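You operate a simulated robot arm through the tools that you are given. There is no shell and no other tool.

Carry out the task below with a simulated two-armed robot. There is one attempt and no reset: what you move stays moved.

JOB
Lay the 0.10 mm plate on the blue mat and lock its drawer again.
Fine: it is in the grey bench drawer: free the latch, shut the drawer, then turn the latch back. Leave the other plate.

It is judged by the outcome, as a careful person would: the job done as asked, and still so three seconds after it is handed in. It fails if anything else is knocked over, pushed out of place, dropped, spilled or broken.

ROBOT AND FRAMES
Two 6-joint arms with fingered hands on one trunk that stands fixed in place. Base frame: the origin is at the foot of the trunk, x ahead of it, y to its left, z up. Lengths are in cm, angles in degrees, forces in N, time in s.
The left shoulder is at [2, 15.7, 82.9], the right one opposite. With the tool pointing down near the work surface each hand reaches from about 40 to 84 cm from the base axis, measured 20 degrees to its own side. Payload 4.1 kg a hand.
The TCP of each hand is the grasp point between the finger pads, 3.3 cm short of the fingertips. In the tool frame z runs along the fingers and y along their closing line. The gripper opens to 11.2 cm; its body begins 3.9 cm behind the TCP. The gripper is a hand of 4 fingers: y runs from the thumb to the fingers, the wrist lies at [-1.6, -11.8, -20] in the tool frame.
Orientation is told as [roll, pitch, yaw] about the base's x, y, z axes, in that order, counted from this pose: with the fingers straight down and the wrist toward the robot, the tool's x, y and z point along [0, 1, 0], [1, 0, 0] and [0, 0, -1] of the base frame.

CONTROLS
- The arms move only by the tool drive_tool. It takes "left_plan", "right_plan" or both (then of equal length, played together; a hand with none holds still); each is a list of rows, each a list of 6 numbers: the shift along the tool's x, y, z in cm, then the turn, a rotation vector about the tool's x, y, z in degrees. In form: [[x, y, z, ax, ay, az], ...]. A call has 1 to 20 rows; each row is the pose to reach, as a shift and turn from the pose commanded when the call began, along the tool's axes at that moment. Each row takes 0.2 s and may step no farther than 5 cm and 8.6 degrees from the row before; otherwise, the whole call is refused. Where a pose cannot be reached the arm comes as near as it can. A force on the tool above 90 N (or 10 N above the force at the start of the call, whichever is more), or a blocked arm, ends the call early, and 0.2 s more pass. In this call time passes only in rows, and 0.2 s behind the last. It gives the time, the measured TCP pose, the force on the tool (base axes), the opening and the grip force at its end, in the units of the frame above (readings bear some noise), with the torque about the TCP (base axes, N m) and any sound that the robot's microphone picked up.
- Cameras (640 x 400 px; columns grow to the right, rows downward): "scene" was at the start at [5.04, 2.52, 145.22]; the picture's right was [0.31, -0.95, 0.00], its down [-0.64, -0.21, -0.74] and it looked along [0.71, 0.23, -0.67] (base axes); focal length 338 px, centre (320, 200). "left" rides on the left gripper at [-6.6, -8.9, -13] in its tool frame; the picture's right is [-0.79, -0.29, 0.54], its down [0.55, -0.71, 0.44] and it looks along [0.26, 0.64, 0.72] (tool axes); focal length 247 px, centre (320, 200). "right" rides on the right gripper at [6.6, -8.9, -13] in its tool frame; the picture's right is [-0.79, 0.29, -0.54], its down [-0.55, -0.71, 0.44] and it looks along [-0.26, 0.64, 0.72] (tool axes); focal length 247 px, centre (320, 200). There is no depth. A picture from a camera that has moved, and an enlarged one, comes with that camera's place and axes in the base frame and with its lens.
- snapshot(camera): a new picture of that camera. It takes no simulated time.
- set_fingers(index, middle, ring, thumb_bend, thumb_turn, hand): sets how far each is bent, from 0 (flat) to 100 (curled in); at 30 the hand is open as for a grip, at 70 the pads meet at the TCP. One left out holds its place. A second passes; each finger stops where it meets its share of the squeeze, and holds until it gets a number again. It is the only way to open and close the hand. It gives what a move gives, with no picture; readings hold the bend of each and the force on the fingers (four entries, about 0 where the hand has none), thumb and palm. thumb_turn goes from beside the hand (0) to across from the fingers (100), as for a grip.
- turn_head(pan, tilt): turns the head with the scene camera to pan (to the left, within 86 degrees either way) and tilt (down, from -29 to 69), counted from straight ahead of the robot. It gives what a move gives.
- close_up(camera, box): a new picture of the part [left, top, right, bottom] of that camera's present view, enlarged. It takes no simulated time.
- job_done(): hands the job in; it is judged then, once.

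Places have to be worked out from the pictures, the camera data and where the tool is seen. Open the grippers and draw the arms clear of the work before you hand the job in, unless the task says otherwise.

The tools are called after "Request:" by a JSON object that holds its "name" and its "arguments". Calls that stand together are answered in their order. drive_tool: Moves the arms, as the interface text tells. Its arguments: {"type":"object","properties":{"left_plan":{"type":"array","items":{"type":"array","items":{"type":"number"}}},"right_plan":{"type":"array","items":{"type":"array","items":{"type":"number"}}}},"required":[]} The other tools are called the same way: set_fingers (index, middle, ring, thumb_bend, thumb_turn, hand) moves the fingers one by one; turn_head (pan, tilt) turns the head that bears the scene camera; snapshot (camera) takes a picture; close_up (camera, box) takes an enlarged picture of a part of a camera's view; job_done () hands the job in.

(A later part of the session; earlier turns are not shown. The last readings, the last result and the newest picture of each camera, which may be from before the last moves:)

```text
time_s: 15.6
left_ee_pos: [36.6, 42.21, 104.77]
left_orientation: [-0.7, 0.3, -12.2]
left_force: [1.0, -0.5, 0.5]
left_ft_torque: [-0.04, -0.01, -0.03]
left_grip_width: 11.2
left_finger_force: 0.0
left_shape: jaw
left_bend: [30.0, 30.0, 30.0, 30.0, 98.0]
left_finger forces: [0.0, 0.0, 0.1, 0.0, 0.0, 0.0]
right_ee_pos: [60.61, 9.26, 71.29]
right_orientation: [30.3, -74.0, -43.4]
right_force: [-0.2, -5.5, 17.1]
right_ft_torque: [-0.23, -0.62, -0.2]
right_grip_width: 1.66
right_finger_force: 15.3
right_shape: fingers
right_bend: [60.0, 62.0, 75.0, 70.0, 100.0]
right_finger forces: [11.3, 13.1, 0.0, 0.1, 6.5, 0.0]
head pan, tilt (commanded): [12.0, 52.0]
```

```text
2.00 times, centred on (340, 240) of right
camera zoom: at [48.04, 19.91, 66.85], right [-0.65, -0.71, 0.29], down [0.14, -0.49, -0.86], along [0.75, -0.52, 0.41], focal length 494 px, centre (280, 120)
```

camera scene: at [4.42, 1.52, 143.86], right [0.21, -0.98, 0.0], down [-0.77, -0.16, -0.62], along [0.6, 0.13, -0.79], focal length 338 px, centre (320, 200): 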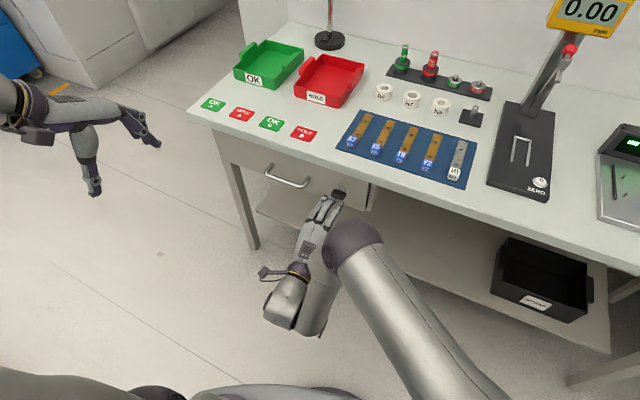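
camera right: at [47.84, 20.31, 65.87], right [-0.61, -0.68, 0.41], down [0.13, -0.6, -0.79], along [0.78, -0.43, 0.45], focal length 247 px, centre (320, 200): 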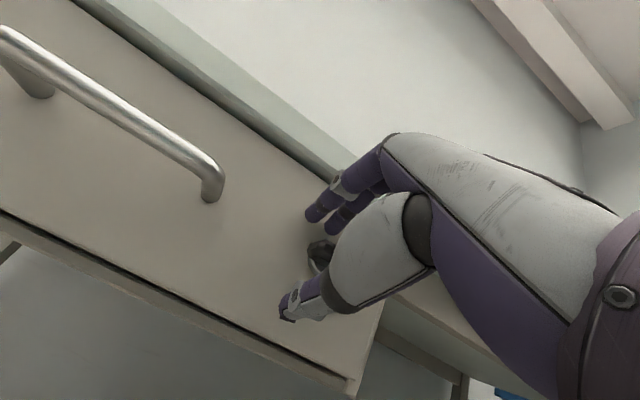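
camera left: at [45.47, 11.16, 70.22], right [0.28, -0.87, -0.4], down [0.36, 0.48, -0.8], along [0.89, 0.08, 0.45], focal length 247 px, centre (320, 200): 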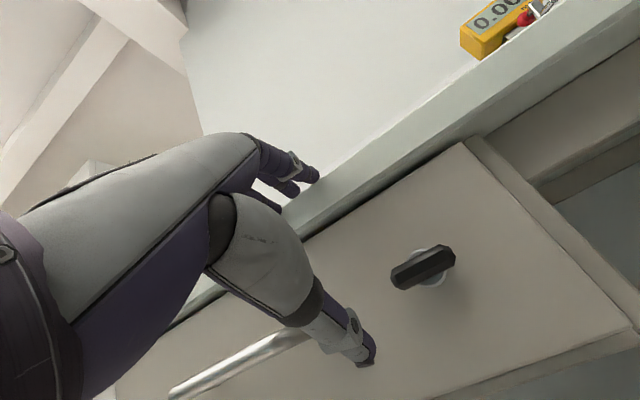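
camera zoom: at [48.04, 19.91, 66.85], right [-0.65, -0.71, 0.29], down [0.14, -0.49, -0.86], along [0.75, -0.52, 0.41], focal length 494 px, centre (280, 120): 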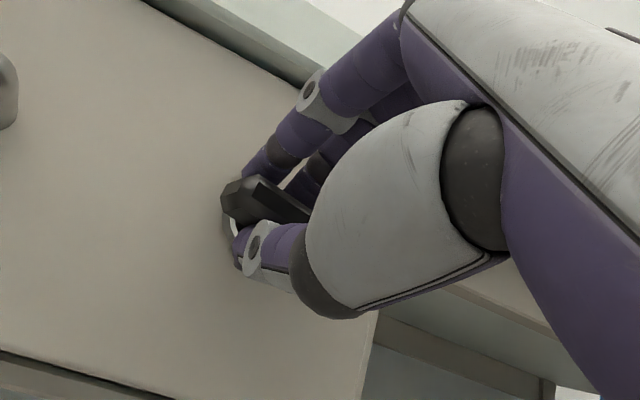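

The bar turned with the hand at low torque (the drawer edge tilted in the view while the bar stayed put between the fingers), so clockwise is free. I'll keep turning in steps.

Request:
{"name": "drive_tool", "arguments": {"right_plan": [[0, 0, 0, 0, 1.9, 7.8], [0, 0, 0, 0, 3.8, 15.5], [0, 0, 0, 0, 5.8, 23.3], [0, 0, 0, 0, 7.7, 31.0]]}}

Request:
{"name": "close_up", "arguments": {"camera": "right", "box": [240, 140, 440, 340]}}

Request:
{"name": "close_up", "arguments": {"camera": "scene", "box": [270, 140, 410, 250]}}

```text
time_s: 16.1
left_ee_pos: [36.37, 41.94, 104.71]
left_orientation: [-0.5, 0.4, -12.3]
left_force: [-1.0, 0.6, 0.7]
left_ft_torque: [0.03, 0.0, 0.03]
left_grip_width: 11.21
left_finger_force: 0.1
left_shape: jaw
left_bend: [30.0, 30.0, 30.0, 30.0, 98.0]
left_finger forces: [0.0, 0.0, 0.0, 0.0, 0.0, 0.0]
right_ee_pos: [60.92, 9.48, 71.22]
right_orientation: [58.6, -68.0, -72.2]
right_force: [-43.3, -22.8, 15.1]
right_ft_torque: [-0.18, -1.03, -0.92]
right_grip_width: 1.54
right_finger_force: 35.3
right_shape: fingers
right_bend: [59.0, 60.0, 75.0, 71.0, 100.0]
right_finger forces: [28.7, 20.8, 10.6, 0.0, 9.8, 0.1]
right hand out of reach, approached as far as the arm can: row 2
head pan, tilt (commanded): [12.0, 52.0]
stopped in row 2 (right hand): the force on the tool passed its limit at 116 N (the readings are from after the stop); the commanded pose is now the measured one
```

```text
2.00 times, centred on (340, 240) of right
camera zoom: at [49.23, 21.28, 67.7], right [-0.69, -0.72, 0.12], down [0.2, -0.34, -0.92], along [0.7, -0.61, 0.37], focal length 494 px, centre (280, 120)
```

zoom: 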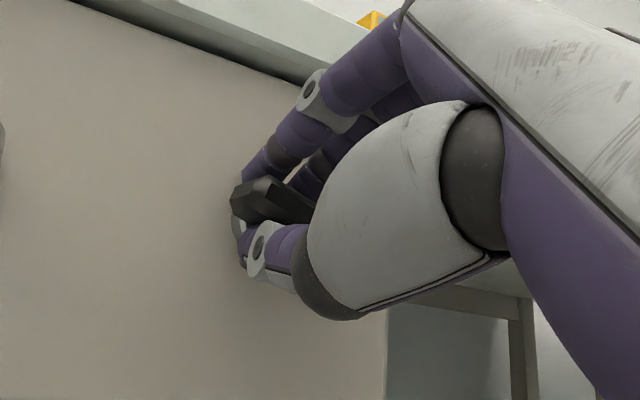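

```text
3.64 times, centred on (340, 195) of scene
camera zoom: at [4.23, 1.43, 143.87], right [0.21, -0.98, 0.0], down [-0.77, -0.16, -0.62], along [0.6, 0.13, -0.79], focal length 1231 px, centre (247, 218)
```

zoom: 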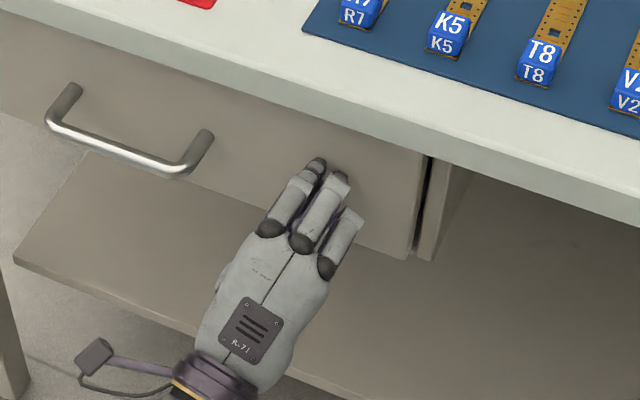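

The arm hit a wrist limit at about 18° of clockwise turn and pressed forward. I'll release the bar here and switch to pushing its right end down with the index finger, which suits the arm better.

Request:
{"name": "set_fingers", "arguments": {"hand": "right", "index": 56, "middle": 56, "ring": 56, "thumb_bend": 50}}

Request:
{"name": "snapshot", "arguments": {"camera": "right"}}

```text
time_s: 17.1
left_ee_pos: [36.45, 42.02, 104.55]
left_orientation: [-0.6, 0.3, -12.2]
left_force: [-0.5, 1.1, 0.4]
left_ft_torque: [0.0, -0.01, -0.02]
left_grip_width: 11.21
left_finger_force: 0.1
left_shape: jaw
left_bend: [30.0, 30.0, 30.0, 30.0, 98.0]
left_finger forces: [0.0, 0.0, 0.0, 0.0, 0.0, 0.1]
right_ee_pos: [60.95, 9.83, 71.09]
right_orientation: [58.0, -68.0, -71.1]
right_force: [-42.7, -2.3, 6.9]
right_ft_torque: [-0.09, -1.02, -0.44]
right_grip_width: 4.43
right_finger_force: 23.0
right_shape: fingers
right_bend: [59.0, 55.0, 56.0, 50.0, 100.0]
right_finger forces: [29.9, 15.5, 0.0, 0.1, 0.1, 0.0]
head pan, tilt (commanded): [12.0, 52.0]
```

```text
taken
camera right: at [49.12, 21.51, 67.64], right [-0.68, -0.72, 0.12], down [0.2, -0.34, -0.92], along [0.71, -0.6, 0.37], focal length 247 px, centre (320, 200)
```

right: 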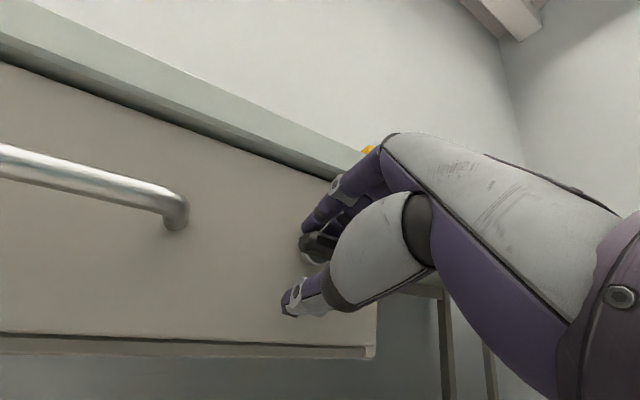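

The fingertips are resting on the drawer face, so I'll draw the hand straight back along the drawer normal until it is clear of the knob.

Request:
{"name": "drive_tool", "arguments": {"right_plan": [[-0.04, -0.29, -1.48, 0, 0, -4], [-0.1, -0.6, -3.2, 0, 0, -10], [-0.15, -1.0, -5.0, 6, 0, -17]]}}

Request:
{"name": "snapshot", "arguments": {"camera": "right"}}

Request:
{"name": "close_up", "arguments": {"camera": "scene", "box": [270, 140, 410, 250]}}

```text
refused: row 3 steps farther than a row can; nothing moved
```

```text
taken
camera right: at [49.12, 21.51, 67.64], right [-0.68, -0.72, 0.12], down [0.2, -0.34, -0.92], along [0.71, -0.6, 0.37], focal length 247 px, centre (320, 200)
```

right: 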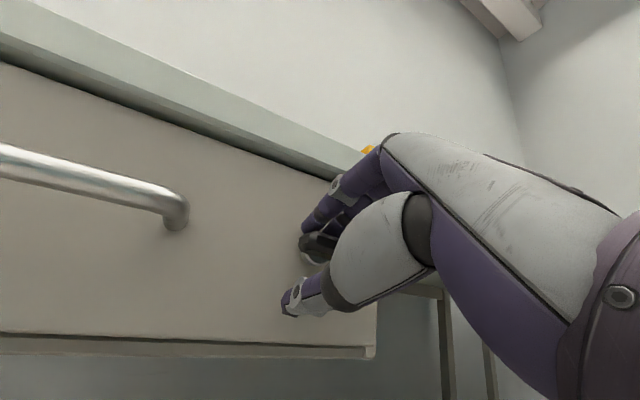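

```text
3.64 times, centred on (340, 195) of scene
camera zoom: at [4.3, 1.52, 143.87], right [0.21, -0.98, 0.0], down [-0.77, -0.16, -0.62], along [0.6, 0.13, -0.79], focal length 1231 px, centre (247, 218)
```

zoom: 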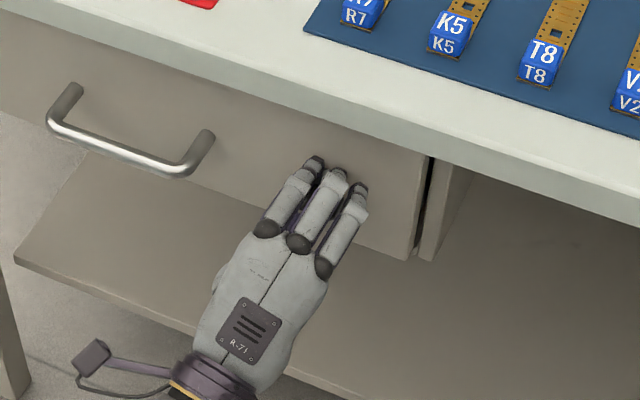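

That call was refused because row 3 turned too far, and nothing moved. I'll repeat the retreat with smaller turns.

Request:
{"name": "drive_tool", "arguments": {"right_plan": [[-0.04, -0.29, -1.48, 0, 0, -4], [-0.1, -0.6, -3.2, 0, 0, -9], [-0.15, -1.0, -5.0, 4, 0, -15]]}}

Request:
{"name": "snapshot", "arguments": {"camera": "right"}}

Request:
{"name": "close_up", "arguments": {"camera": "scene", "box": [270, 140, 410, 250]}}

```text
time_s: 17.9
left_ee_pos: [36.61, 42.02, 104.51]
left_orientation: [-0.5, 0.3, -12.2]
left_force: [-0.1, 0.2, 0.4]
left_ft_torque: [0.01, 0.0, 0.02]
left_grip_width: 11.18
left_finger_force: 0.0
left_shape: jaw
left_bend: [30.0, 30.0, 30.0, 30.0, 98.0]
left_finger forces: [0.0, 0.1, 0.0, 0.0, 0.1, 0.1]
right_ee_pos: [57.93, 12.14, 70.66]
right_orientation: [14.0, -73.7, -25.1]
right_force: [0.2, 0.4, 0.7]
right_ft_torque: [-0.01, -0.02, -0.02]
right_grip_width: 4.89
right_finger_force: 0.1
right_shape: fingers
right_bend: [56.0, 55.0, 56.0, 50.0, 100.0]
right_finger forces: [0.0, 0.7, 0.0, 0.1, 0.0, 0.1]
right hand out of reach, approached as far as the arm can: row 2, 3
head pan, tilt (commanded): [12.0, 52.0]
```

```text
taken
camera right: at [44.65, 21.9, 66.15], right [-0.59, -0.72, 0.37], down [0.12, -0.53, -0.84], along [0.8, -0.45, 0.4], focal length 247 px, centre (320, 200)
```

right: 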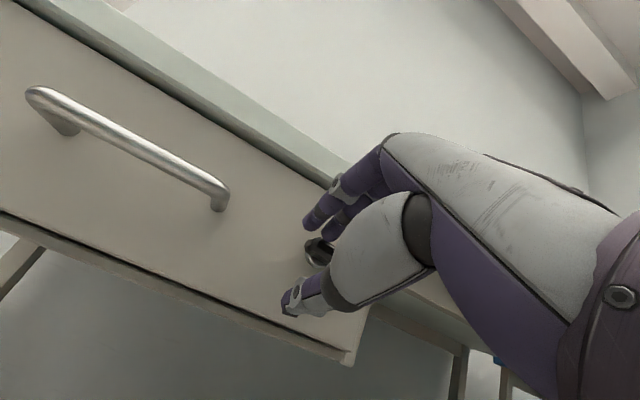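

```text
3.64 times, centred on (340, 195) of scene
camera zoom: at [4.44, 1.52, 143.86], right [0.21, -0.98, 0.0], down [-0.77, -0.16, -0.62], along [0.6, 0.13, -0.79], focal length 1231 px, centre (247, 218)
```

zoom: 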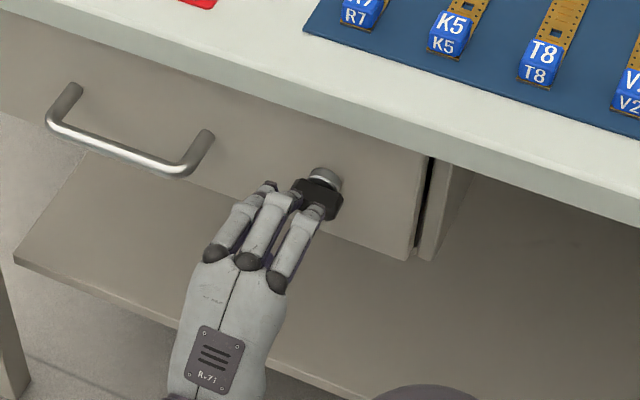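

The knob is visible again but the hand still sits at a limit pose. I'll go back to the comfortable -60° pitch a bit farther out and to the right, then look at the knob angle.

Request:
{"name": "drive_tool", "arguments": {"right_plan": [[-0.8, 0.06, -1.46, 4.7, 0, -1.3], [-1.6, 0.12, -2.92, 9.4, 0, -2.6], [-2.37, 0.18, -4.38, 14, 0, -4]]}}

Request:
{"name": "snapshot", "arguments": {"camera": "right"}}

Request:
{"name": "close_up", "arguments": {"camera": "scene", "box": [270, 140, 410, 250]}}

```text
time_s: 18.8
left_ee_pos: [36.57, 42.08, 104.58]
left_orientation: [-0.5, 0.4, -12.1]
left_force: [0.8, -0.5, -0.5]
left_ft_torque: [-0.02, 0.01, 0.02]
left_grip_width: 11.2
left_finger_force: 0.0
left_shape: jaw
left_bend: [30.0, 30.0, 30.0, 30.0, 98.0]
left_finger forces: [0.0, 0.1, 0.0, 0.1, 0.1, 0.1]
right_ee_pos: [53.32, 10.45, 71.82]
right_orientation: [0.8, -60.2, -10.6]
right_force: [-0.1, 0.2, -0.2]
right_ft_torque: [0.0, -0.03, 0.01]
right_grip_width: 4.92
right_finger_force: 0.1
right_shape: fingers
right_bend: [56.0, 56.0, 56.0, 50.0, 100.0]
right_finger forces: [0.1, 0.0, 0.0, 0.0, 0.1, 0.0]
head pan, tilt (commanded): [12.0, 52.0]
```

```text
taken
camera right: at [39.04, 19.69, 70.6], right [-0.46, -0.73, 0.51], down [-0.07, -0.54, -0.84], along [0.89, -0.42, 0.2], focal length 247 px, centre (320, 200)
```

right: 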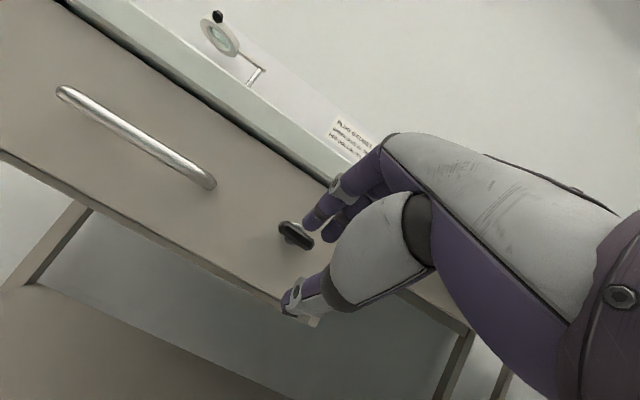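

```text
3.64 times, centred on (340, 195) of scene
camera zoom: at [4.45, 1.52, 143.86], right [0.21, -0.98, 0.0], down [-0.77, -0.16, -0.62], along [0.6, 0.13, -0.79], focal length 1231 px, centre (247, 218)
```

zoom: 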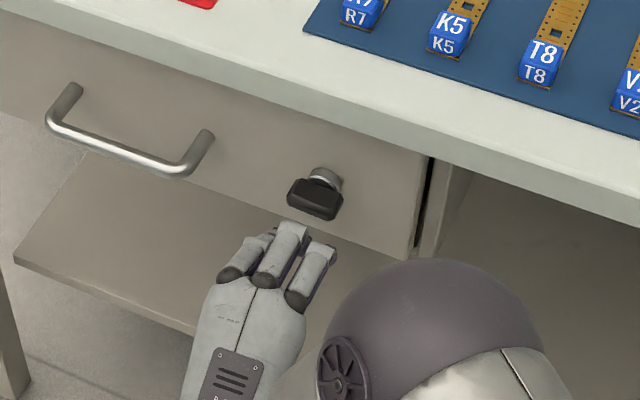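

The knob has gone back to about level (my retreat dragged it along), and the hand is at a fully reachable pose. I'll open the thumb out of the way and bring the index fingertip in just above the right end of the bar.

Request:
{"name": "set_fingers", "arguments": {"hand": "right", "index": 56, "middle": 56, "ring": 56, "thumb_bend": 25}}

Request:
{"name": "drive_tool", "arguments": {"right_plan": [[-1.4, 0.9, 1.0, 0, -0.8, 0.4], [-2.1, 2.2, 2.6, 0, -1.6, 0.9], [-2.18, 3.3, 4.1, 0, -2.17, 1.25]]}}

Request:
{"name": "close_up", "arguments": {"camera": "right", "box": [220, 120, 420, 320]}}

Request:
{"name": "close_up", "arguments": {"camera": "scene", "box": [290, 140, 390, 220]}}

```text
time_s: 19.8
left_ee_pos: [36.54, 42.12, 104.54]
left_orientation: [-0.5, 0.3, -12.1]
left_force: [0.4, -0.1, -0.6]
left_ft_torque: [0.02, 0.01, -0.03]
left_grip_width: 11.21
left_finger_force: 0.0
left_shape: jaw
left_bend: [30.0, 30.0, 30.0, 30.0, 98.0]
left_finger forces: [0.0, 0.0, 0.0, 0.0, 0.1, 0.0]
right_ee_pos: [53.34, 10.44, 71.72]
right_orientation: [0.7, -60.2, -10.6]
right_force: [-0.4, 0.3, 0.0]
right_ft_torque: [-0.01, 0.01, 0.01]
right_grip_width: 8.12
right_finger_force: 0.0
right_shape: fingers
right_bend: [56.0, 56.0, 56.0, 25.0, 97.0]
right_finger forces: [0.1, 0.0, 0.0, 0.0, 0.1, 0.0]
head pan, tilt (commanded): [12.0, 52.0]
```

```text
time_s: 20.6
left_ee_pos: [36.59, 42.15, 104.52]
left_orientation: [-0.5, 0.2, -12.2]
left_force: [0.5, 0.4, -0.1]
left_ft_torque: [0.0, -0.02, -0.01]
left_grip_width: 11.19
left_finger_force: 0.0
left_shape: jaw
left_bend: [30.0, 30.0, 30.0, 30.0, 98.0]
left_finger forces: [0.0, 0.0, 0.0, 0.0, 0.0, 0.0]
right_ee_pos: [58.03, 7.37, 72.61]
right_orientation: [0.8, -60.3, -13.1]
right_force: [0.4, 0.0, -0.4]
right_ft_torque: [-0.01, 0.01, 0.02]
right_grip_width: 8.12
right_finger_force: 0.0
right_shape: fingers
right_bend: [56.0, 56.0, 56.0, 25.0, 97.0]
right_finger forces: [0.0, 0.0, 0.2, 0.0, 0.1, 0.1]
head pan, tilt (commanded): [12.0, 52.0]
```

```text
2.00 times, centred on (320, 220) of right
camera zoom: at [44.17, 17.21, 71.36], right [-0.49, -0.71, 0.51], down [-0.09, -0.54, -0.84], along [0.87, -0.46, 0.2], focal length 494 px, centre (320, 160)
```

zoom: 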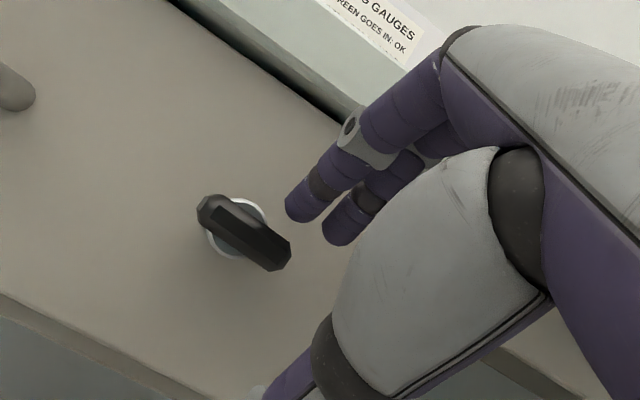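

```text
5.00 times, centred on (340, 180) of scene
camera zoom: at [4.43, 1.53, 143.86], right [0.21, -0.98, 0.0], down [-0.77, -0.16, -0.62], along [0.6, 0.13, -0.79], focal length 1692 px, centre (220, 300)
```

zoom: 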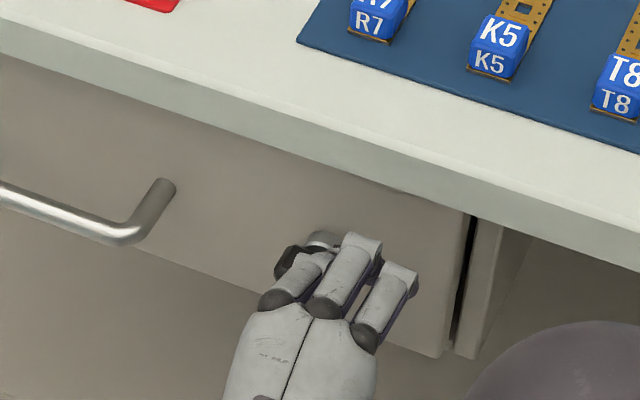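

The knob is level and the index tip sits about 2 cm above the bar but only 0.7 cm right of its axis. I'll shift 0.8 cm right and advance 1.5 cm so it hangs over the right end.

Request:
{"name": "drive_tool", "arguments": {"right_plan": [[-0.8, 0.2, 0.35, 0, 0, 0], [-0.8, 0.75, 1.3, 0, 0, 0]]}}

Request:
{"name": "close_up", "arguments": {"camera": "right", "box": [220, 120, 420, 320]}}

Request:
{"name": "close_up", "arguments": {"camera": "scene", "box": [290, 140, 390, 220]}}

```text
time_s: 21.1
left_ee_pos: [36.61, 42.08, 104.62]
left_orientation: [-0.4, 0.3, -12.2]
left_force: [-0.2, -0.7, 0.5]
left_ft_torque: [-0.01, 0.02, 0.02]
left_grip_width: 11.21
left_finger_force: 0.1
left_shape: jaw
left_bend: [30.0, 30.0, 30.0, 30.0, 98.0]
left_finger forces: [0.1, 0.0, 0.0, 0.1, 0.0, 0.0]
right_ee_pos: [59.34, 6.17, 72.64]
right_orientation: [0.8, -60.2, -13.3]
right_force: [0.2, 0.7, 0.4]
right_ft_torque: [-0.03, 0.0, -0.01]
right_grip_width: 8.12
right_finger_force: 0.1
right_shape: fingers
right_bend: [56.0, 56.0, 56.0, 25.0, 97.0]
right_finger forces: [0.1, 0.0, 0.0, 0.1, 0.0, 0.0]
head pan, tilt (commanded): [12.0, 52.0]
```

```text
2.00 times, centred on (320, 220) of right
camera zoom: at [45.5, 16.08, 71.44], right [-0.49, -0.71, 0.51], down [-0.09, -0.54, -0.84], along [0.87, -0.46, 0.2], focal length 494 px, centre (320, 160)
```

zoom: 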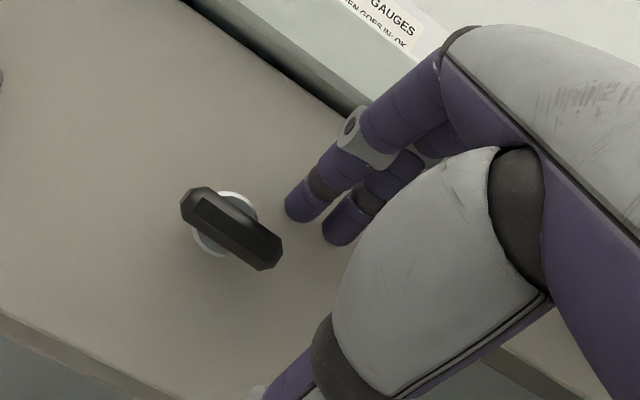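

```text
5.00 times, centred on (340, 180) of scene
camera zoom: at [4.43, 1.53, 143.86], right [0.21, -0.98, 0.0], down [-0.77, -0.16, -0.62], along [0.6, 0.13, -0.79], focal length 1692 px, centre (220, 300)
```

zoom: 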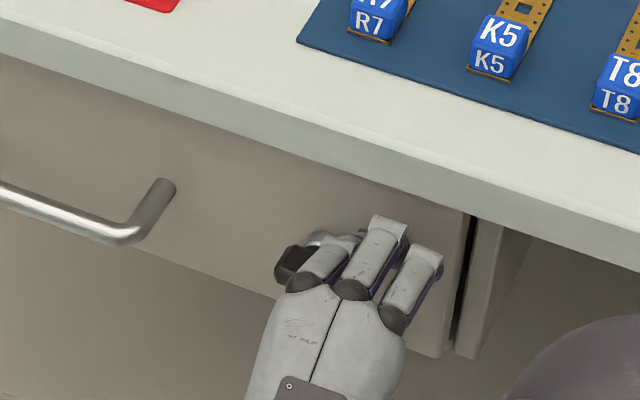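

The index tip is now about 1.7 cm right of the axis and 2.3 cm above the bar's centreline. I'll lower it in small steps and watch for contact.

Request:
{"name": "drive_tool", "arguments": {"right_plan": [[0, -0.43, 0.25, 0, 0, 0], [0, -0.87, 0.5, 0, 0, 0], [-0.1, -1.3, 0.75, 0, 0, 0]]}}

Request:
{"name": "close_up", "arguments": {"camera": "right", "box": [220, 120, 420, 320]}}

```text
time_s: 21.9
left_ee_pos: [36.56, 42.07, 104.59]
left_orientation: [-0.5, 0.3, -12.2]
left_force: [0.3, -0.7, -0.8]
left_ft_torque: [0.02, 0.02, -0.02]
left_grip_width: 11.21
left_finger_force: 0.0
left_shape: jaw
left_bend: [30.0, 30.0, 30.0, 30.0, 98.0]
left_finger forces: [0.0, 0.0, 0.1, 0.0, 0.1, 0.1]
right_ee_pos: [59.29, 6.04, 71.09]
right_orientation: [0.9, -60.3, -13.1]
right_force: [-0.5, 0.5, 2.0]
right_ft_torque: [-0.03, -0.09, 0.02]
right_grip_width: 8.29
right_finger_force: 0.9
right_shape: fingers
right_bend: [55.0, 56.0, 56.0, 25.0, 97.0]
right_finger forces: [1.3, 0.1, 0.1, 0.0, 0.0, 0.0]
head pan, tilt (commanded): [12.0, 52.0]
```

```text
2.00 times, centred on (320, 220) of right
camera zoom: at [45.48, 16.05, 69.93], right [-0.49, -0.71, 0.51], down [-0.09, -0.54, -0.84], along [0.87, -0.46, 0.2], focal length 494 px, centre (320, 160)
```

zoom: 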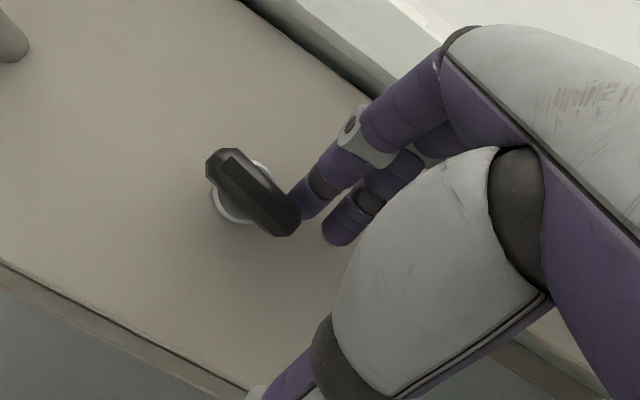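

Contact is light (about 1–2 N on the index) and the bar has already turned about 12° clockwise. I'll keep pushing its right end down along the arc.

Request:
{"name": "drive_tool", "arguments": {"right_plan": [[-0.2, -0.52, 0.3, 0, 0, 0], [-0.25, -0.95, 0.55, 0, 0, 0], [-0.2, -1.45, 0.84, 0, 0, 0]]}}

Request:
{"name": "close_up", "arguments": {"camera": "right", "box": [220, 120, 420, 320]}}

```text
time_s: 22.8
left_ee_pos: [36.65, 42.06, 104.66]
left_orientation: [-0.5, 0.4, -12.2]
left_force: [0.2, -0.1, 0.6]
left_ft_torque: [0.01, -0.01, 0.02]
left_grip_width: 11.21
left_finger_force: 0.0
left_shape: jaw
left_bend: [30.0, 30.0, 30.0, 30.0, 98.0]
left_finger forces: [0.0, 0.1, 0.0, 0.0, 0.1, 0.1]
right_ee_pos: [59.2, 5.84, 69.27]
right_orientation: [0.7, -60.2, -13.1]
right_force: [-0.2, -0.9, 0.6]
right_ft_torque: [0.02, 0.01, -0.05]
right_grip_width: 8.32
right_finger_force: 0.4
right_shape: fingers
right_bend: [55.0, 56.0, 56.0, 25.0, 97.0]
right_finger forces: [1.8, 0.0, 0.0, 0.0, 0.1, 0.0]
head pan, tilt (commanded): [12.0, 52.0]
```

```text
2.00 times, centred on (320, 220) of right
camera zoom: at [45.4, 15.8, 68.09], right [-0.49, -0.71, 0.51], down [-0.09, -0.54, -0.84], along [0.87, -0.46, 0.2], focal length 494 px, centre (320, 160)
```

zoom: 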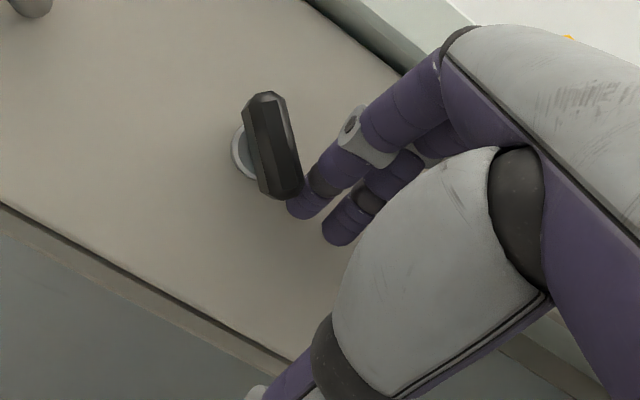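

The bar is at about 47° and still turning freely. I'll follow the arc down and slightly left to bring it to vertical.

Request:
{"name": "drive_tool", "arguments": {"right_plan": [[0.08, -0.4, 0.23, 0, 0, 0], [0.29, -0.83, 0.48, 0, 0, 0], [0.63, -1.21, 0.7, 0, 0, 0]]}}

Request:
{"name": "close_up", "arguments": {"camera": "right", "box": [220, 80, 420, 280]}}

```text
time_s: 23.6
left_ee_pos: [36.52, 42.13, 104.65]
left_orientation: [-0.5, 0.4, -12.1]
left_force: [0.1, 0.0, -0.4]
left_ft_torque: [-0.02, 0.0, -0.01]
left_grip_width: 11.19
left_finger_force: 0.1
left_shape: jaw
left_bend: [30.0, 30.0, 30.0, 30.0, 98.0]
left_finger forces: [0.0, 0.0, 0.0, 0.0, 0.0, 0.0]
right_ee_pos: [59.41, 6.56, 67.89]
right_orientation: [0.6, -60.1, -13.1]
right_force: [-1.4, -0.9, 0.4]
right_ft_torque: [0.01, -0.03, -0.02]
right_grip_width: 8.25
right_finger_force: 0.4
right_shape: fingers
right_bend: [55.0, 56.0, 56.0, 25.0, 97.0]
right_finger forces: [1.6, 0.1, 0.0, 0.0, 0.0, 0.1]
head pan, tilt (commanded): [12.0, 52.0]
```

```text
2.00 times, centred on (320, 180) of right
camera zoom: at [45.52, 16.48, 66.73], right [-0.49, -0.71, 0.51], down [-0.09, -0.54, -0.84], along [0.87, -0.46, 0.2], focal length 494 px, centre (320, 240)
```

zoom: 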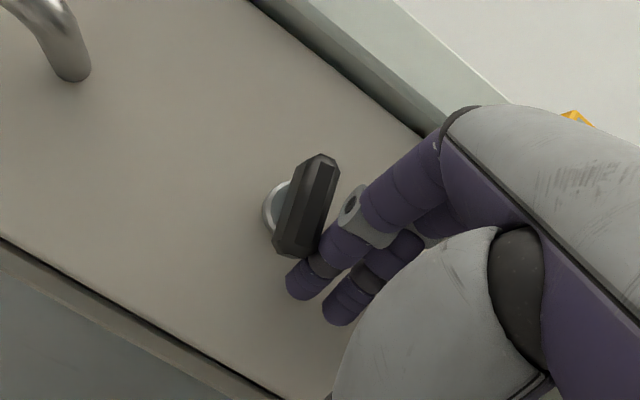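

The bar is about 10–12° short of vertical with light contact. I'll nudge its lower end further left in small steps and watch for a stop.

Request:
{"name": "drive_tool", "arguments": {"right_plan": [[0.3, -0.1, 0.06, 0, 0, 0], [0.6, -0.15, 0.1, 0, 0, 0], [0.85, -0.15, 0.1, 0, 0, 0]]}}

Request:
{"name": "close_up", "arguments": {"camera": "right", "box": [220, 80, 420, 280]}}

```text
time_s: 24.4
left_ee_pos: [36.6, 41.96, 104.65]
left_orientation: [-0.5, 0.3, -12.3]
left_force: [-0.2, 0.7, -0.1]
left_ft_torque: [-0.01, 0.01, 0.06]
left_grip_width: 11.21
left_finger_force: 0.0
left_shape: jaw
left_bend: [30.0, 30.0, 30.0, 30.0, 98.0]
left_finger forces: [0.1, 0.0, 0.1, 0.0, 0.0, 0.0]
right_ee_pos: [59.64, 7.15, 67.73]
right_orientation: [0.8, -60.2, -13.5]
right_force: [-10.0, -24.0, 3.8]
right_ft_torque: [0.69, -0.34, -0.35]
right_grip_width: 8.02
right_finger_force: 12.1
right_shape: fingers
right_bend: [56.0, 56.0, 56.0, 25.0, 97.0]
right_finger forces: [24.9, 0.1, 0.1, 0.0, 0.0, 0.1]
head pan, tilt (commanded): [12.0, 52.0]
```

```text
2.00 times, centred on (320, 180) of right
camera zoom: at [45.8, 17.09, 66.59], right [-0.49, -0.7, 0.51], down [-0.1, -0.54, -0.84], along [0.86, -0.46, 0.2], focal length 494 px, centre (320, 240)
```

zoom: 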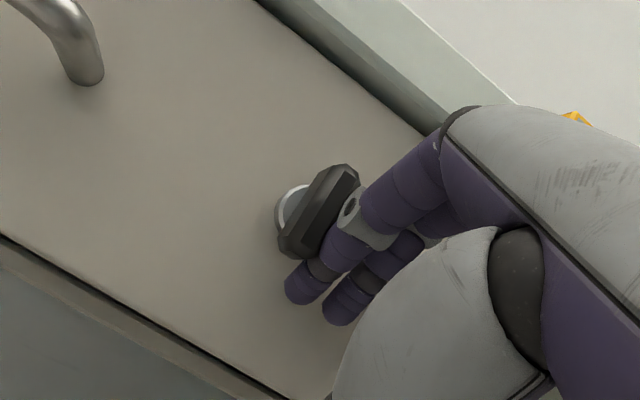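

The index force rose to about 25 N with the bar at vertical, so the latch is at its 90° stop, which should be free. I'll slide the right hand off to the right, draw it back and lift it clear.

Request:
{"name": "drive_tool", "arguments": {"right_plan": [[-1.2, 0, 0, 0, 0, 0], [-1.2, -1.5, -2.6, 0, 0, 0], [-1.2, -3.5, -6.06, 0, 0, 0], [-1.1, -0.86, -8.62, 6, 0, 0], [-1.0, 1.78, -11.2, 12, 0, 0], [-0.9, 4.42, -13.7, 18, 0, 0], [-0.8, 7.06, -16.3, 24, 0, 0], [-0.7, 9.7, -18.9, 30, 0, 0]]}}

Request:
{"name": "close_up", "arguments": {"camera": "scene", "box": [240, 120, 420, 260]}}

Request:
{"name": "snapshot", "arguments": {"camera": "right"}}

```text
time_s: 26.1
left_ee_pos: [36.62, 42.12, 104.66]
left_orientation: [-0.5, 0.4, -12.2]
left_force: [0.4, 0.7, -1.1]
left_ft_torque: [-0.02, 0.03, -0.02]
left_grip_width: 11.19
left_finger_force: 0.0
left_shape: jaw
left_bend: [30.0, 30.0, 30.0, 30.0, 98.0]
left_finger forces: [0.1, 0.0, 0.1, 0.1, 0.0, 0.0]
right_ee_pos: [48.18, 8.99, 85.68]
right_orientation: [0.3, -30.1, -12.6]
right_force: [-0.9, 0.8, 0.1]
right_ft_torque: [0.01, 0.03, 0.01]
right_grip_width: 8.12
right_finger_force: 0.1
right_shape: fingers
right_bend: [56.0, 56.0, 56.0, 25.0, 97.0]
right_finger forces: [0.1, 0.0, 0.0, 0.0, 0.0, 0.0]
right hand out of reach, approached as far as the arm can: row 3, 4, 5, 6
head pan, tilt (commanded): [12.0, 52.0]
```

```text
2.86 times, centred on (330, 190) of scene
camera zoom: at [4.47, 1.54, 143.86], right [0.21, -0.98, 0.0], down [-0.77, -0.16, -0.62], along [0.6, 0.13, -0.79], focal length 967 px, centre (291, 229)
```

zoom: 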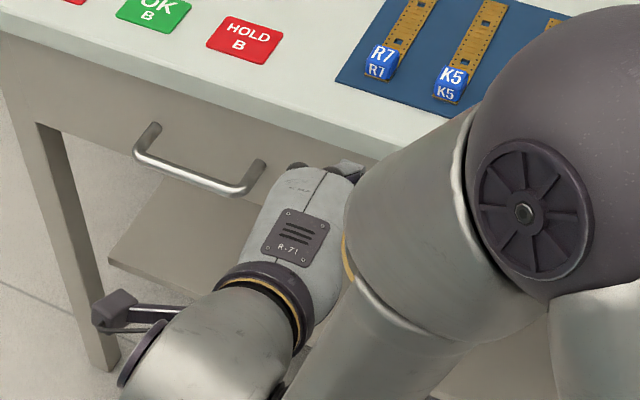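

```text
taken
camera right: at [35.77, 18.57, 92.54], right [-0.19, -0.77, 0.61], down [-0.51, -0.45, -0.74], along [0.84, -0.45, -0.3], focal length 247 px, centre (320, 200)
```

right: 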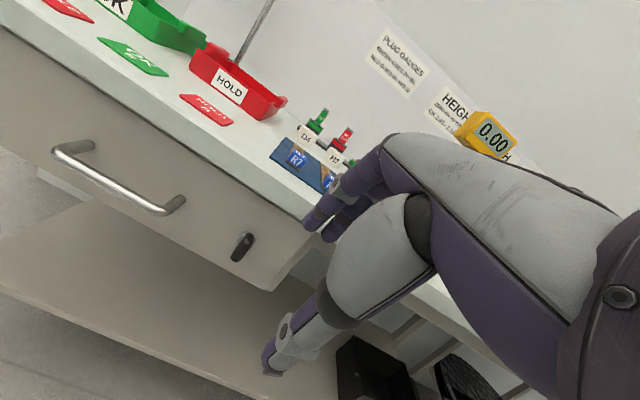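

The knob stands vertical and stays there. I'll raise the right hand to level, then swing it away to the right.

Request:
{"name": "drive_tool", "arguments": {"right_plan": [[-0.37, 1.38, -3.35, 7.5, 0, 0], [-0.73, 2.77, -6.7, 15, 0, 0], [-1.1, 4.15, -10.05, 22.5, 0, 0], [-1.46, 5.53, -13.4, 30, 0, 0]]}}

Request:
{"name": "set_fingers", "arguments": {"hand": "left", "index": 52, "middle": 52, "ring": 52, "thumb_bend": 40}}

```text
time_s: 27.1
left_ee_pos: [36.64, 42.09, 104.55]
left_orientation: [-0.6, 0.5, -12.3]
left_force: [-0.9, -0.5, -0.5]
left_ft_torque: [-0.03, -0.04, 0.0]
left_grip_width: 11.21
left_finger_force: 0.1
left_shape: jaw
left_bend: [30.0, 30.0, 30.0, 30.0, 98.0]
left_finger forces: [0.0, 0.0, 0.0, 0.0, 0.0, 0.0]
right_ee_pos: [46.04, 8.27, 99.98]
right_orientation: [0.5, -0.1, -12.3]
right_force: [-0.3, 0.2, -0.3]
right_ft_torque: [-0.03, 0.0, 0.01]
right_grip_width: 8.13
right_finger_force: 0.1
right_shape: fingers
right_bend: [56.0, 56.0, 56.0, 25.0, 97.0]
right_finger forces: [0.1, 0.0, 0.1, 0.0, 0.0, 0.0]
head pan, tilt (commanded): [12.0, 52.0]
```

```text
time_s: 28.1
left_ee_pos: [36.52, 42.06, 104.58]
left_orientation: [-0.5, 0.2, -12.2]
left_force: [0.8, 0.2, -0.1]
left_ft_torque: [0.02, 0.0, -0.01]
left_grip_width: 6.92
left_finger_force: 0.0
left_shape: fingers
left_bend: [52.0, 52.0, 52.0, 40.0, 98.0]
left_finger forces: [0.1, 0.1, 0.1, 0.1, 0.1, 0.1]
right_ee_pos: [46.02, 8.19, 99.88]
right_orientation: [0.4, -0.1, -12.5]
right_force: [-0.4, -1.0, 0.8]
right_ft_torque: [-0.02, 0.04, 0.01]
right_grip_width: 8.13
right_finger_force: 0.1
right_shape: fingers
right_bend: [56.0, 56.0, 56.0, 25.0, 97.0]
right_finger forces: [0.0, 0.0, 0.0, 0.0, 0.0, 0.0]
head pan, tilt (commanded): [12.0, 52.0]
```

The right hand is level at (46, 8, 100). Next it swings back to its side, while the left hand comes around to a waypoint in front of and above the handle.

Request:
{"name": "drive_tool", "arguments": {"left_plan": [[-1.18, 2.2, 1.62, -4.2, 0, 0], [-2.37, 4.4, 3.24, -8.4, 0, 0], [-3.55, 6.6, 4.87, -12.7, 0, 0], [-4.73, 8.8, 6.49, -16.9, 0, 0], [-5.92, 11.0, 8.1, -21.1, 0, 0], [-7.1, 13.2, 9.73, -25.3, 0, 0], [-8.28, 15.4, 11.36, -29.6, 0, 0], [-9.47, 17.6, 12.98, -33.8, 0, 0], [-10.65, 19.8, 14.6, -38, 0, 0]], "right_plan": [[-3.6, 0.67, -0.61, 0, 0, -3.6], [-7.2, 1.34, -1.22, 0, 0, -7.2], [-10.8, 2.02, -1.83, 0, 0, -10.8], [-14.4, 2.69, -2.44, 0, 0, -14.4], [-18.05, 3.36, -3.05, 0, 0, -18], [-21.7, 4.03, -3.67, 0, 0, -21.7], [-25.3, 4.7, -4.28, 0, 0, -25.3], [-28.9, 5.38, -4.89, 0, 0, -28.9], [-32.5, 6.05, -5.5, 0, 0, -32.5]]}}

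Request:
{"name": "snapshot", "arguments": {"camera": "scene"}}

Request:
{"name": "snapshot", "arguments": {"camera": "left"}}

```text
time_s: 30.1
left_ee_pos: [53.53, 27.51, 90.06]
left_orientation: [-0.7, -37.8, -11.8]
left_force: [0.2, -0.7, -0.1]
left_ft_torque: [-0.02, 0.02, 0.02]
left_grip_width: 6.92
left_finger_force: 0.1
left_shape: fingers
left_bend: [52.0, 52.0, 52.0, 40.0, 98.0]
left_finger forces: [0.0, 0.0, 0.0, 0.0, 0.1, 0.0]
right_ee_pos: [44.54, -25.11, 105.27]
right_orientation: [0.2, -0.4, 20.0]
right_force: [0.0, -0.4, -0.6]
right_ft_torque: [-0.02, -0.02, 0.0]
right_grip_width: 8.12
right_finger_force: 0.1
right_shape: fingers
right_bend: [56.0, 56.0, 56.0, 25.0, 97.0]
right_finger forces: [0.0, 0.1, 0.0, 0.1, 0.1, 0.0]
head pan, tilt (commanded): [12.0, 52.0]
```

```text
taken
camera scene: at [4.39, 1.55, 143.86], right [0.21, -0.98, 0.0], down [-0.77, -0.16, -0.62], along [0.6, 0.13, -0.79], focal length 338 px, centre (320, 200)
```

scene: 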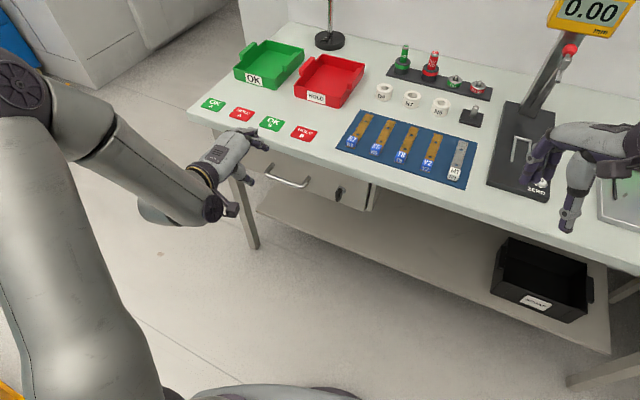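

```text
taken
camera left: at [37.51, 24.29, 94.99], right [-0.07, -0.8, -0.59], down [-0.17, 0.6, -0.78], along [0.98, 0.05, -0.18], focal length 247 px, centre (320, 200)
```

left: 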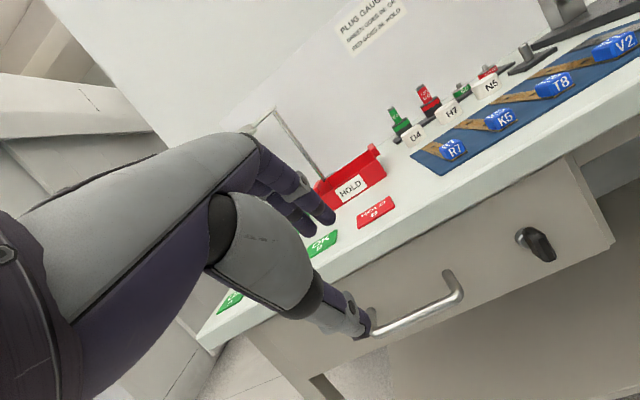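

The left hand is at (53.5, 27.5, 90), exactly as commanded, with the handle below and ahead. I'll bring it down so the fingertips approach the gap behind the bar, stopping short to check.

Request:
{"name": "drive_tool", "arguments": {"left_plan": [[-0.33, -1.49, 3.06, 0, -0.25, 0.35], [-0.67, -2.98, 6.13, 0, -0.5, 0.7], [-1.0, -4.47, 9.19, 0, -0.8, 1.03], [-1.06, -3.8, 13.2, 0, -0.8, 1.03], [-1.13, -3.1, 17.2, 0, -0.8, 1.03]]}}

Request:
{"name": "snapshot", "arguments": {"camera": "left"}}

Request:
{"name": "close_up", "arguments": {"camera": "scene", "box": [220, 120, 360, 220]}}

```text
time_s: 31.4
left_ee_pos: [60.81, 24.24, 74.33]
left_orientation: [-0.7, -37.7, -13.1]
left_force: [0.7, 0.4, 0.7]
left_ft_torque: [0.03, -0.02, -0.01]
left_grip_width: 6.92
left_finger_force: 0.1
left_shape: fingers
left_bend: [52.0, 52.0, 52.0, 40.0, 98.0]
left_finger forces: [0.0, 0.2, 0.0, 0.0, 0.0, 0.0]
right_ee_pos: [44.41, -24.98, 105.15]
right_orientation: [0.3, -0.4, 19.9]
right_force: [-0.8, 0.3, 0.7]
right_ft_torque: [-0.01, -0.02, -0.02]
right_grip_width: 8.13
right_finger_force: 0.0
right_shape: fingers
right_bend: [56.0, 56.0, 56.0, 25.0, 97.0]
right_finger forces: [0.0, 0.0, 0.1, 0.0, 0.0, 0.0]
head pan, tilt (commanded): [12.0, 52.0]
```

```text
taken
camera left: at [44.8, 21.56, 79.39], right [-0.09, -0.8, -0.59], down [-0.16, 0.6, -0.78], along [0.98, 0.03, -0.18], focal length 247 px, centre (320, 200)
```

left: 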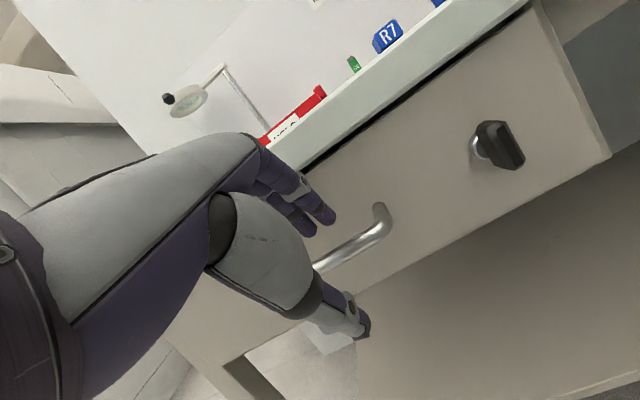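

```text
4.00 times, centred on (290, 170) of scene
camera zoom: at [4.41, 1.53, 143.86], right [0.21, -0.98, 0.0], down [-0.77, -0.16, -0.62], along [0.6, 0.13, -0.79], focal length 1354 px, centre (440, 320)
```

zoom: 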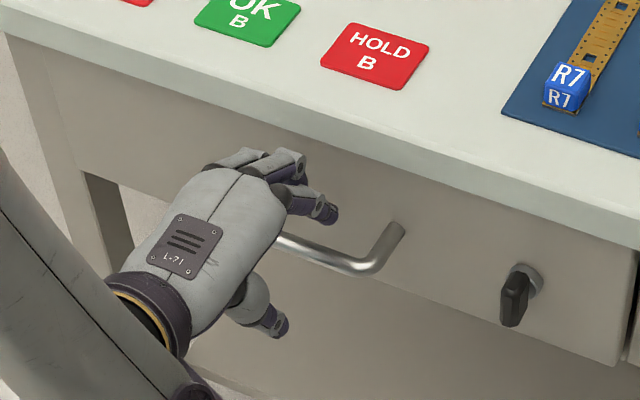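

The fingertips hover just above and short of the bar, clear of the bench edge. I'll move in so they pass over the bar into the gap.

Request:
{"name": "drive_tool", "arguments": {"left_plan": [[0.2, 0.56, 1.07, 0, 0, 0], [0.4, 1.12, 2.14, 0, 0, 0]]}}

Request:
{"name": "close_up", "arguments": {"camera": "left", "box": [230, 120, 430, 340]}}

Request:
{"name": "close_up", "arguments": {"camera": "scene", "box": [220, 120, 360, 220]}}

```text
time_s: 31.9
left_ee_pos: [63.13, 24.3, 73.33]
left_orientation: [-0.9, -37.6, -12.9]
left_force: [-5.4, 1.2, -2.0]
left_ft_torque: [-0.03, -0.19, 0.04]
left_grip_width: 6.92
left_finger_force: 2.2
left_shape: fingers
left_bend: [52.0, 53.0, 52.0, 40.0, 98.0]
left_finger forces: [0.1, 5.1, 0.0, 0.0, 0.0, 0.0]
right_ee_pos: [44.57, -24.92, 105.15]
right_orientation: [0.3, -0.5, 20.1]
right_force: [1.2, 0.4, -0.3]
right_ft_torque: [0.05, 0.03, 0.03]
right_grip_width: 8.12
right_finger_force: 0.0
right_shape: fingers
right_bend: [56.0, 56.0, 56.0, 25.0, 97.0]
right_finger forces: [0.0, 0.0, 0.0, 0.0, 0.1, 0.1]
head pan, tilt (commanded): [12.0, 52.0]
```

```text
1.82 times, centred on (330, 230) of left
camera zoom: at [47.11, 21.48, 78.36], right [-0.09, -0.8, -0.59], down [-0.16, 0.6, -0.78], along [0.98, 0.03, -0.18], focal length 449 px, centre (302, 146)
```

zoom: 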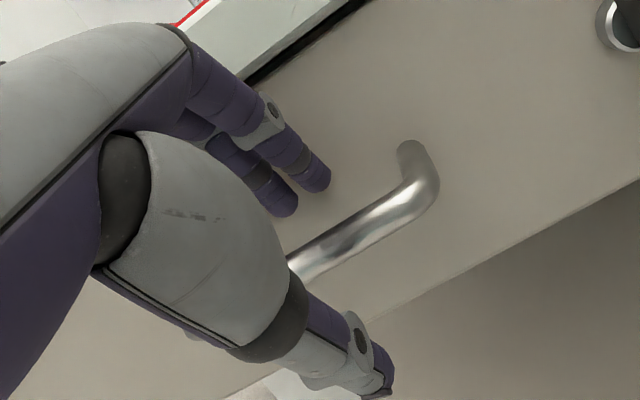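

```text
4.00 times, centred on (290, 170) of scene
camera zoom: at [4.42, 1.52, 143.86], right [0.21, -0.98, 0.0], down [-0.77, -0.16, -0.62], along [0.6, 0.13, -0.79], focal length 1354 px, centre (440, 320)
```

zoom: 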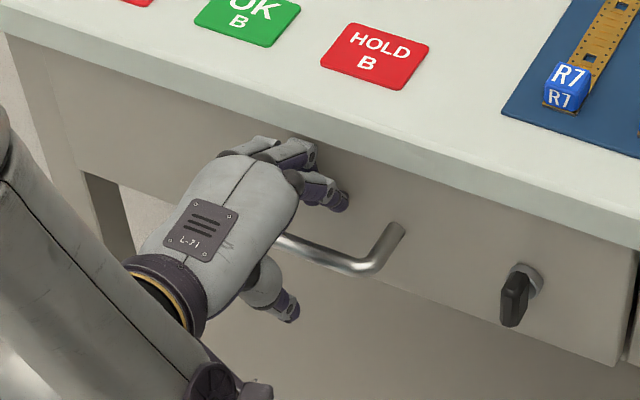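

The middle fingertip just touches the drawer face (5 N). I'll ease back 0.4 cm and lower the fingers into the gap behind the bar.

Request:
{"name": "drive_tool", "arguments": {"left_plan": [[0, -0.32, -0.25, 0, 0, 0], [0, -1.1, 0.75, 0, 0, 0], [0, -1.85, 1.73, 0, 0, 0]]}}

Request:
{"name": "close_up", "arguments": {"camera": "left", "box": [230, 120, 430, 340]}}

Request:
{"name": "close_up", "arguments": {"camera": "scene", "box": [220, 120, 360, 220]}}

```text
time_s: 32.8
left_ee_pos: [62.85, 24.45, 70.99]
left_orientation: [-0.7, -37.7, -13.1]
left_force: [-0.6, 0.6, -0.4]
left_ft_torque: [-0.03, 0.0, -0.02]
left_grip_width: 6.92
left_finger_force: 0.1
left_shape: fingers
left_bend: [52.0, 52.0, 52.0, 40.0, 98.0]
left_finger forces: [0.0, 0.1, 0.1, 0.1, 0.0, 0.1]
right_ee_pos: [44.48, -25.0, 105.2]
right_orientation: [0.1, -0.4, 20.1]
right_force: [-0.4, 0.6, 0.5]
right_ft_torque: [0.0, 0.04, 0.0]
right_grip_width: 8.14
right_finger_force: 0.1
right_shape: fingers
right_bend: [56.0, 56.0, 56.0, 25.0, 97.0]
right_finger forces: [0.0, 0.0, 0.1, 0.0, 0.0, 0.0]
head pan, tilt (commanded): [12.0, 52.0]
```

```text
1.82 times, centred on (330, 230) of left
camera zoom: at [46.84, 21.54, 75.9], right [-0.09, -0.8, -0.59], down [-0.16, 0.6, -0.78], along [0.98, 0.03, -0.18], focal length 449 px, centre (302, 146)
```

zoom: 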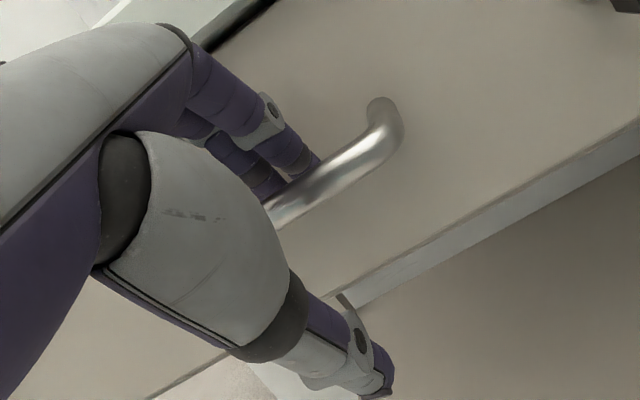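

```text
4.00 times, centred on (290, 170) of scene
camera zoom: at [4.43, 1.52, 143.86], right [0.21, -0.98, 0.0], down [-0.77, -0.16, -0.62], along [0.6, 0.13, -0.79], focal length 1354 px, centre (440, 320)
```

zoom: 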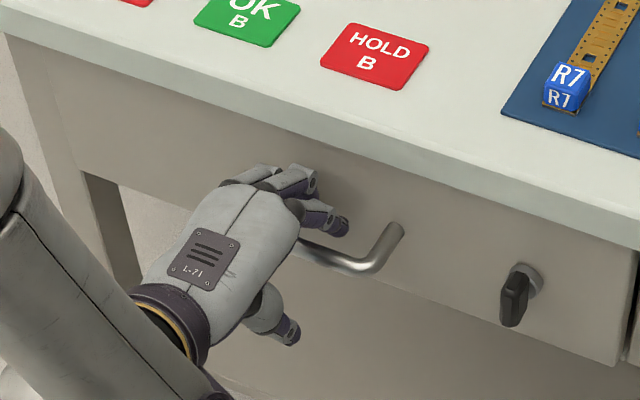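

The fingers are behind the bar with no contact. I'll close the hand on the bar.

Request:
{"name": "set_fingers", "arguments": {"hand": "left", "index": 75, "middle": 75, "ring": 75, "thumb_bend": 75}}

Request:
{"name": "close_up", "arguments": {"camera": "left", "box": [230, 120, 430, 340]}}

```text
time_s: 33.8
left_ee_pos: [62.76, 24.45, 70.97]
left_orientation: [-0.7, -37.6, -13.1]
left_force: [-0.8, 0.8, 0.0]
left_ft_torque: [0.02, -0.01, 0.03]
left_grip_width: 0.0
left_finger_force: 0.0
left_shape: fingers
left_bend: [74.0, 75.0, 75.0, 71.0, 97.0]
left_finger forces: [0.1, 0.1, 0.1, 0.0, 0.7, 0.0]
right_ee_pos: [44.5, -25.05, 105.26]
right_orientation: [0.3, -0.5, 20.1]
right_force: [-0.5, -0.1, -0.6]
right_ft_torque: [0.01, -0.01, 0.03]
right_grip_width: 8.13
right_finger_force: 0.0
right_shape: fingers
right_bend: [56.0, 56.0, 56.0, 25.0, 97.0]
right_finger forces: [0.0, 0.1, 0.1, 0.0, 0.0, 0.1]
head pan, tilt (commanded): [12.0, 52.0]
```

```text
1.82 times, centred on (330, 230) of left
camera zoom: at [46.83, 21.54, 75.91], right [-0.09, -0.8, -0.59], down [-0.16, 0.6, -0.78], along [0.98, 0.03, -0.18], focal length 449 px, centre (302, 146)
```

zoom: 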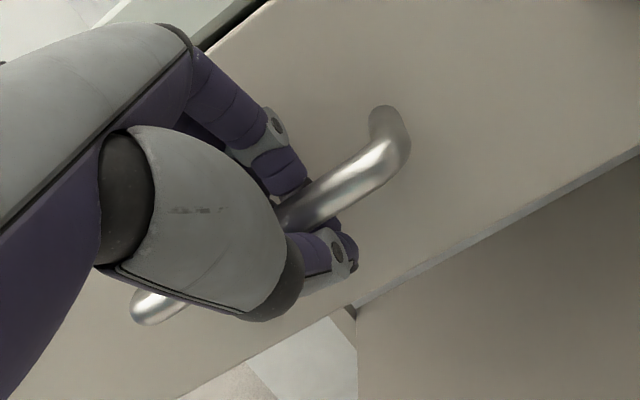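

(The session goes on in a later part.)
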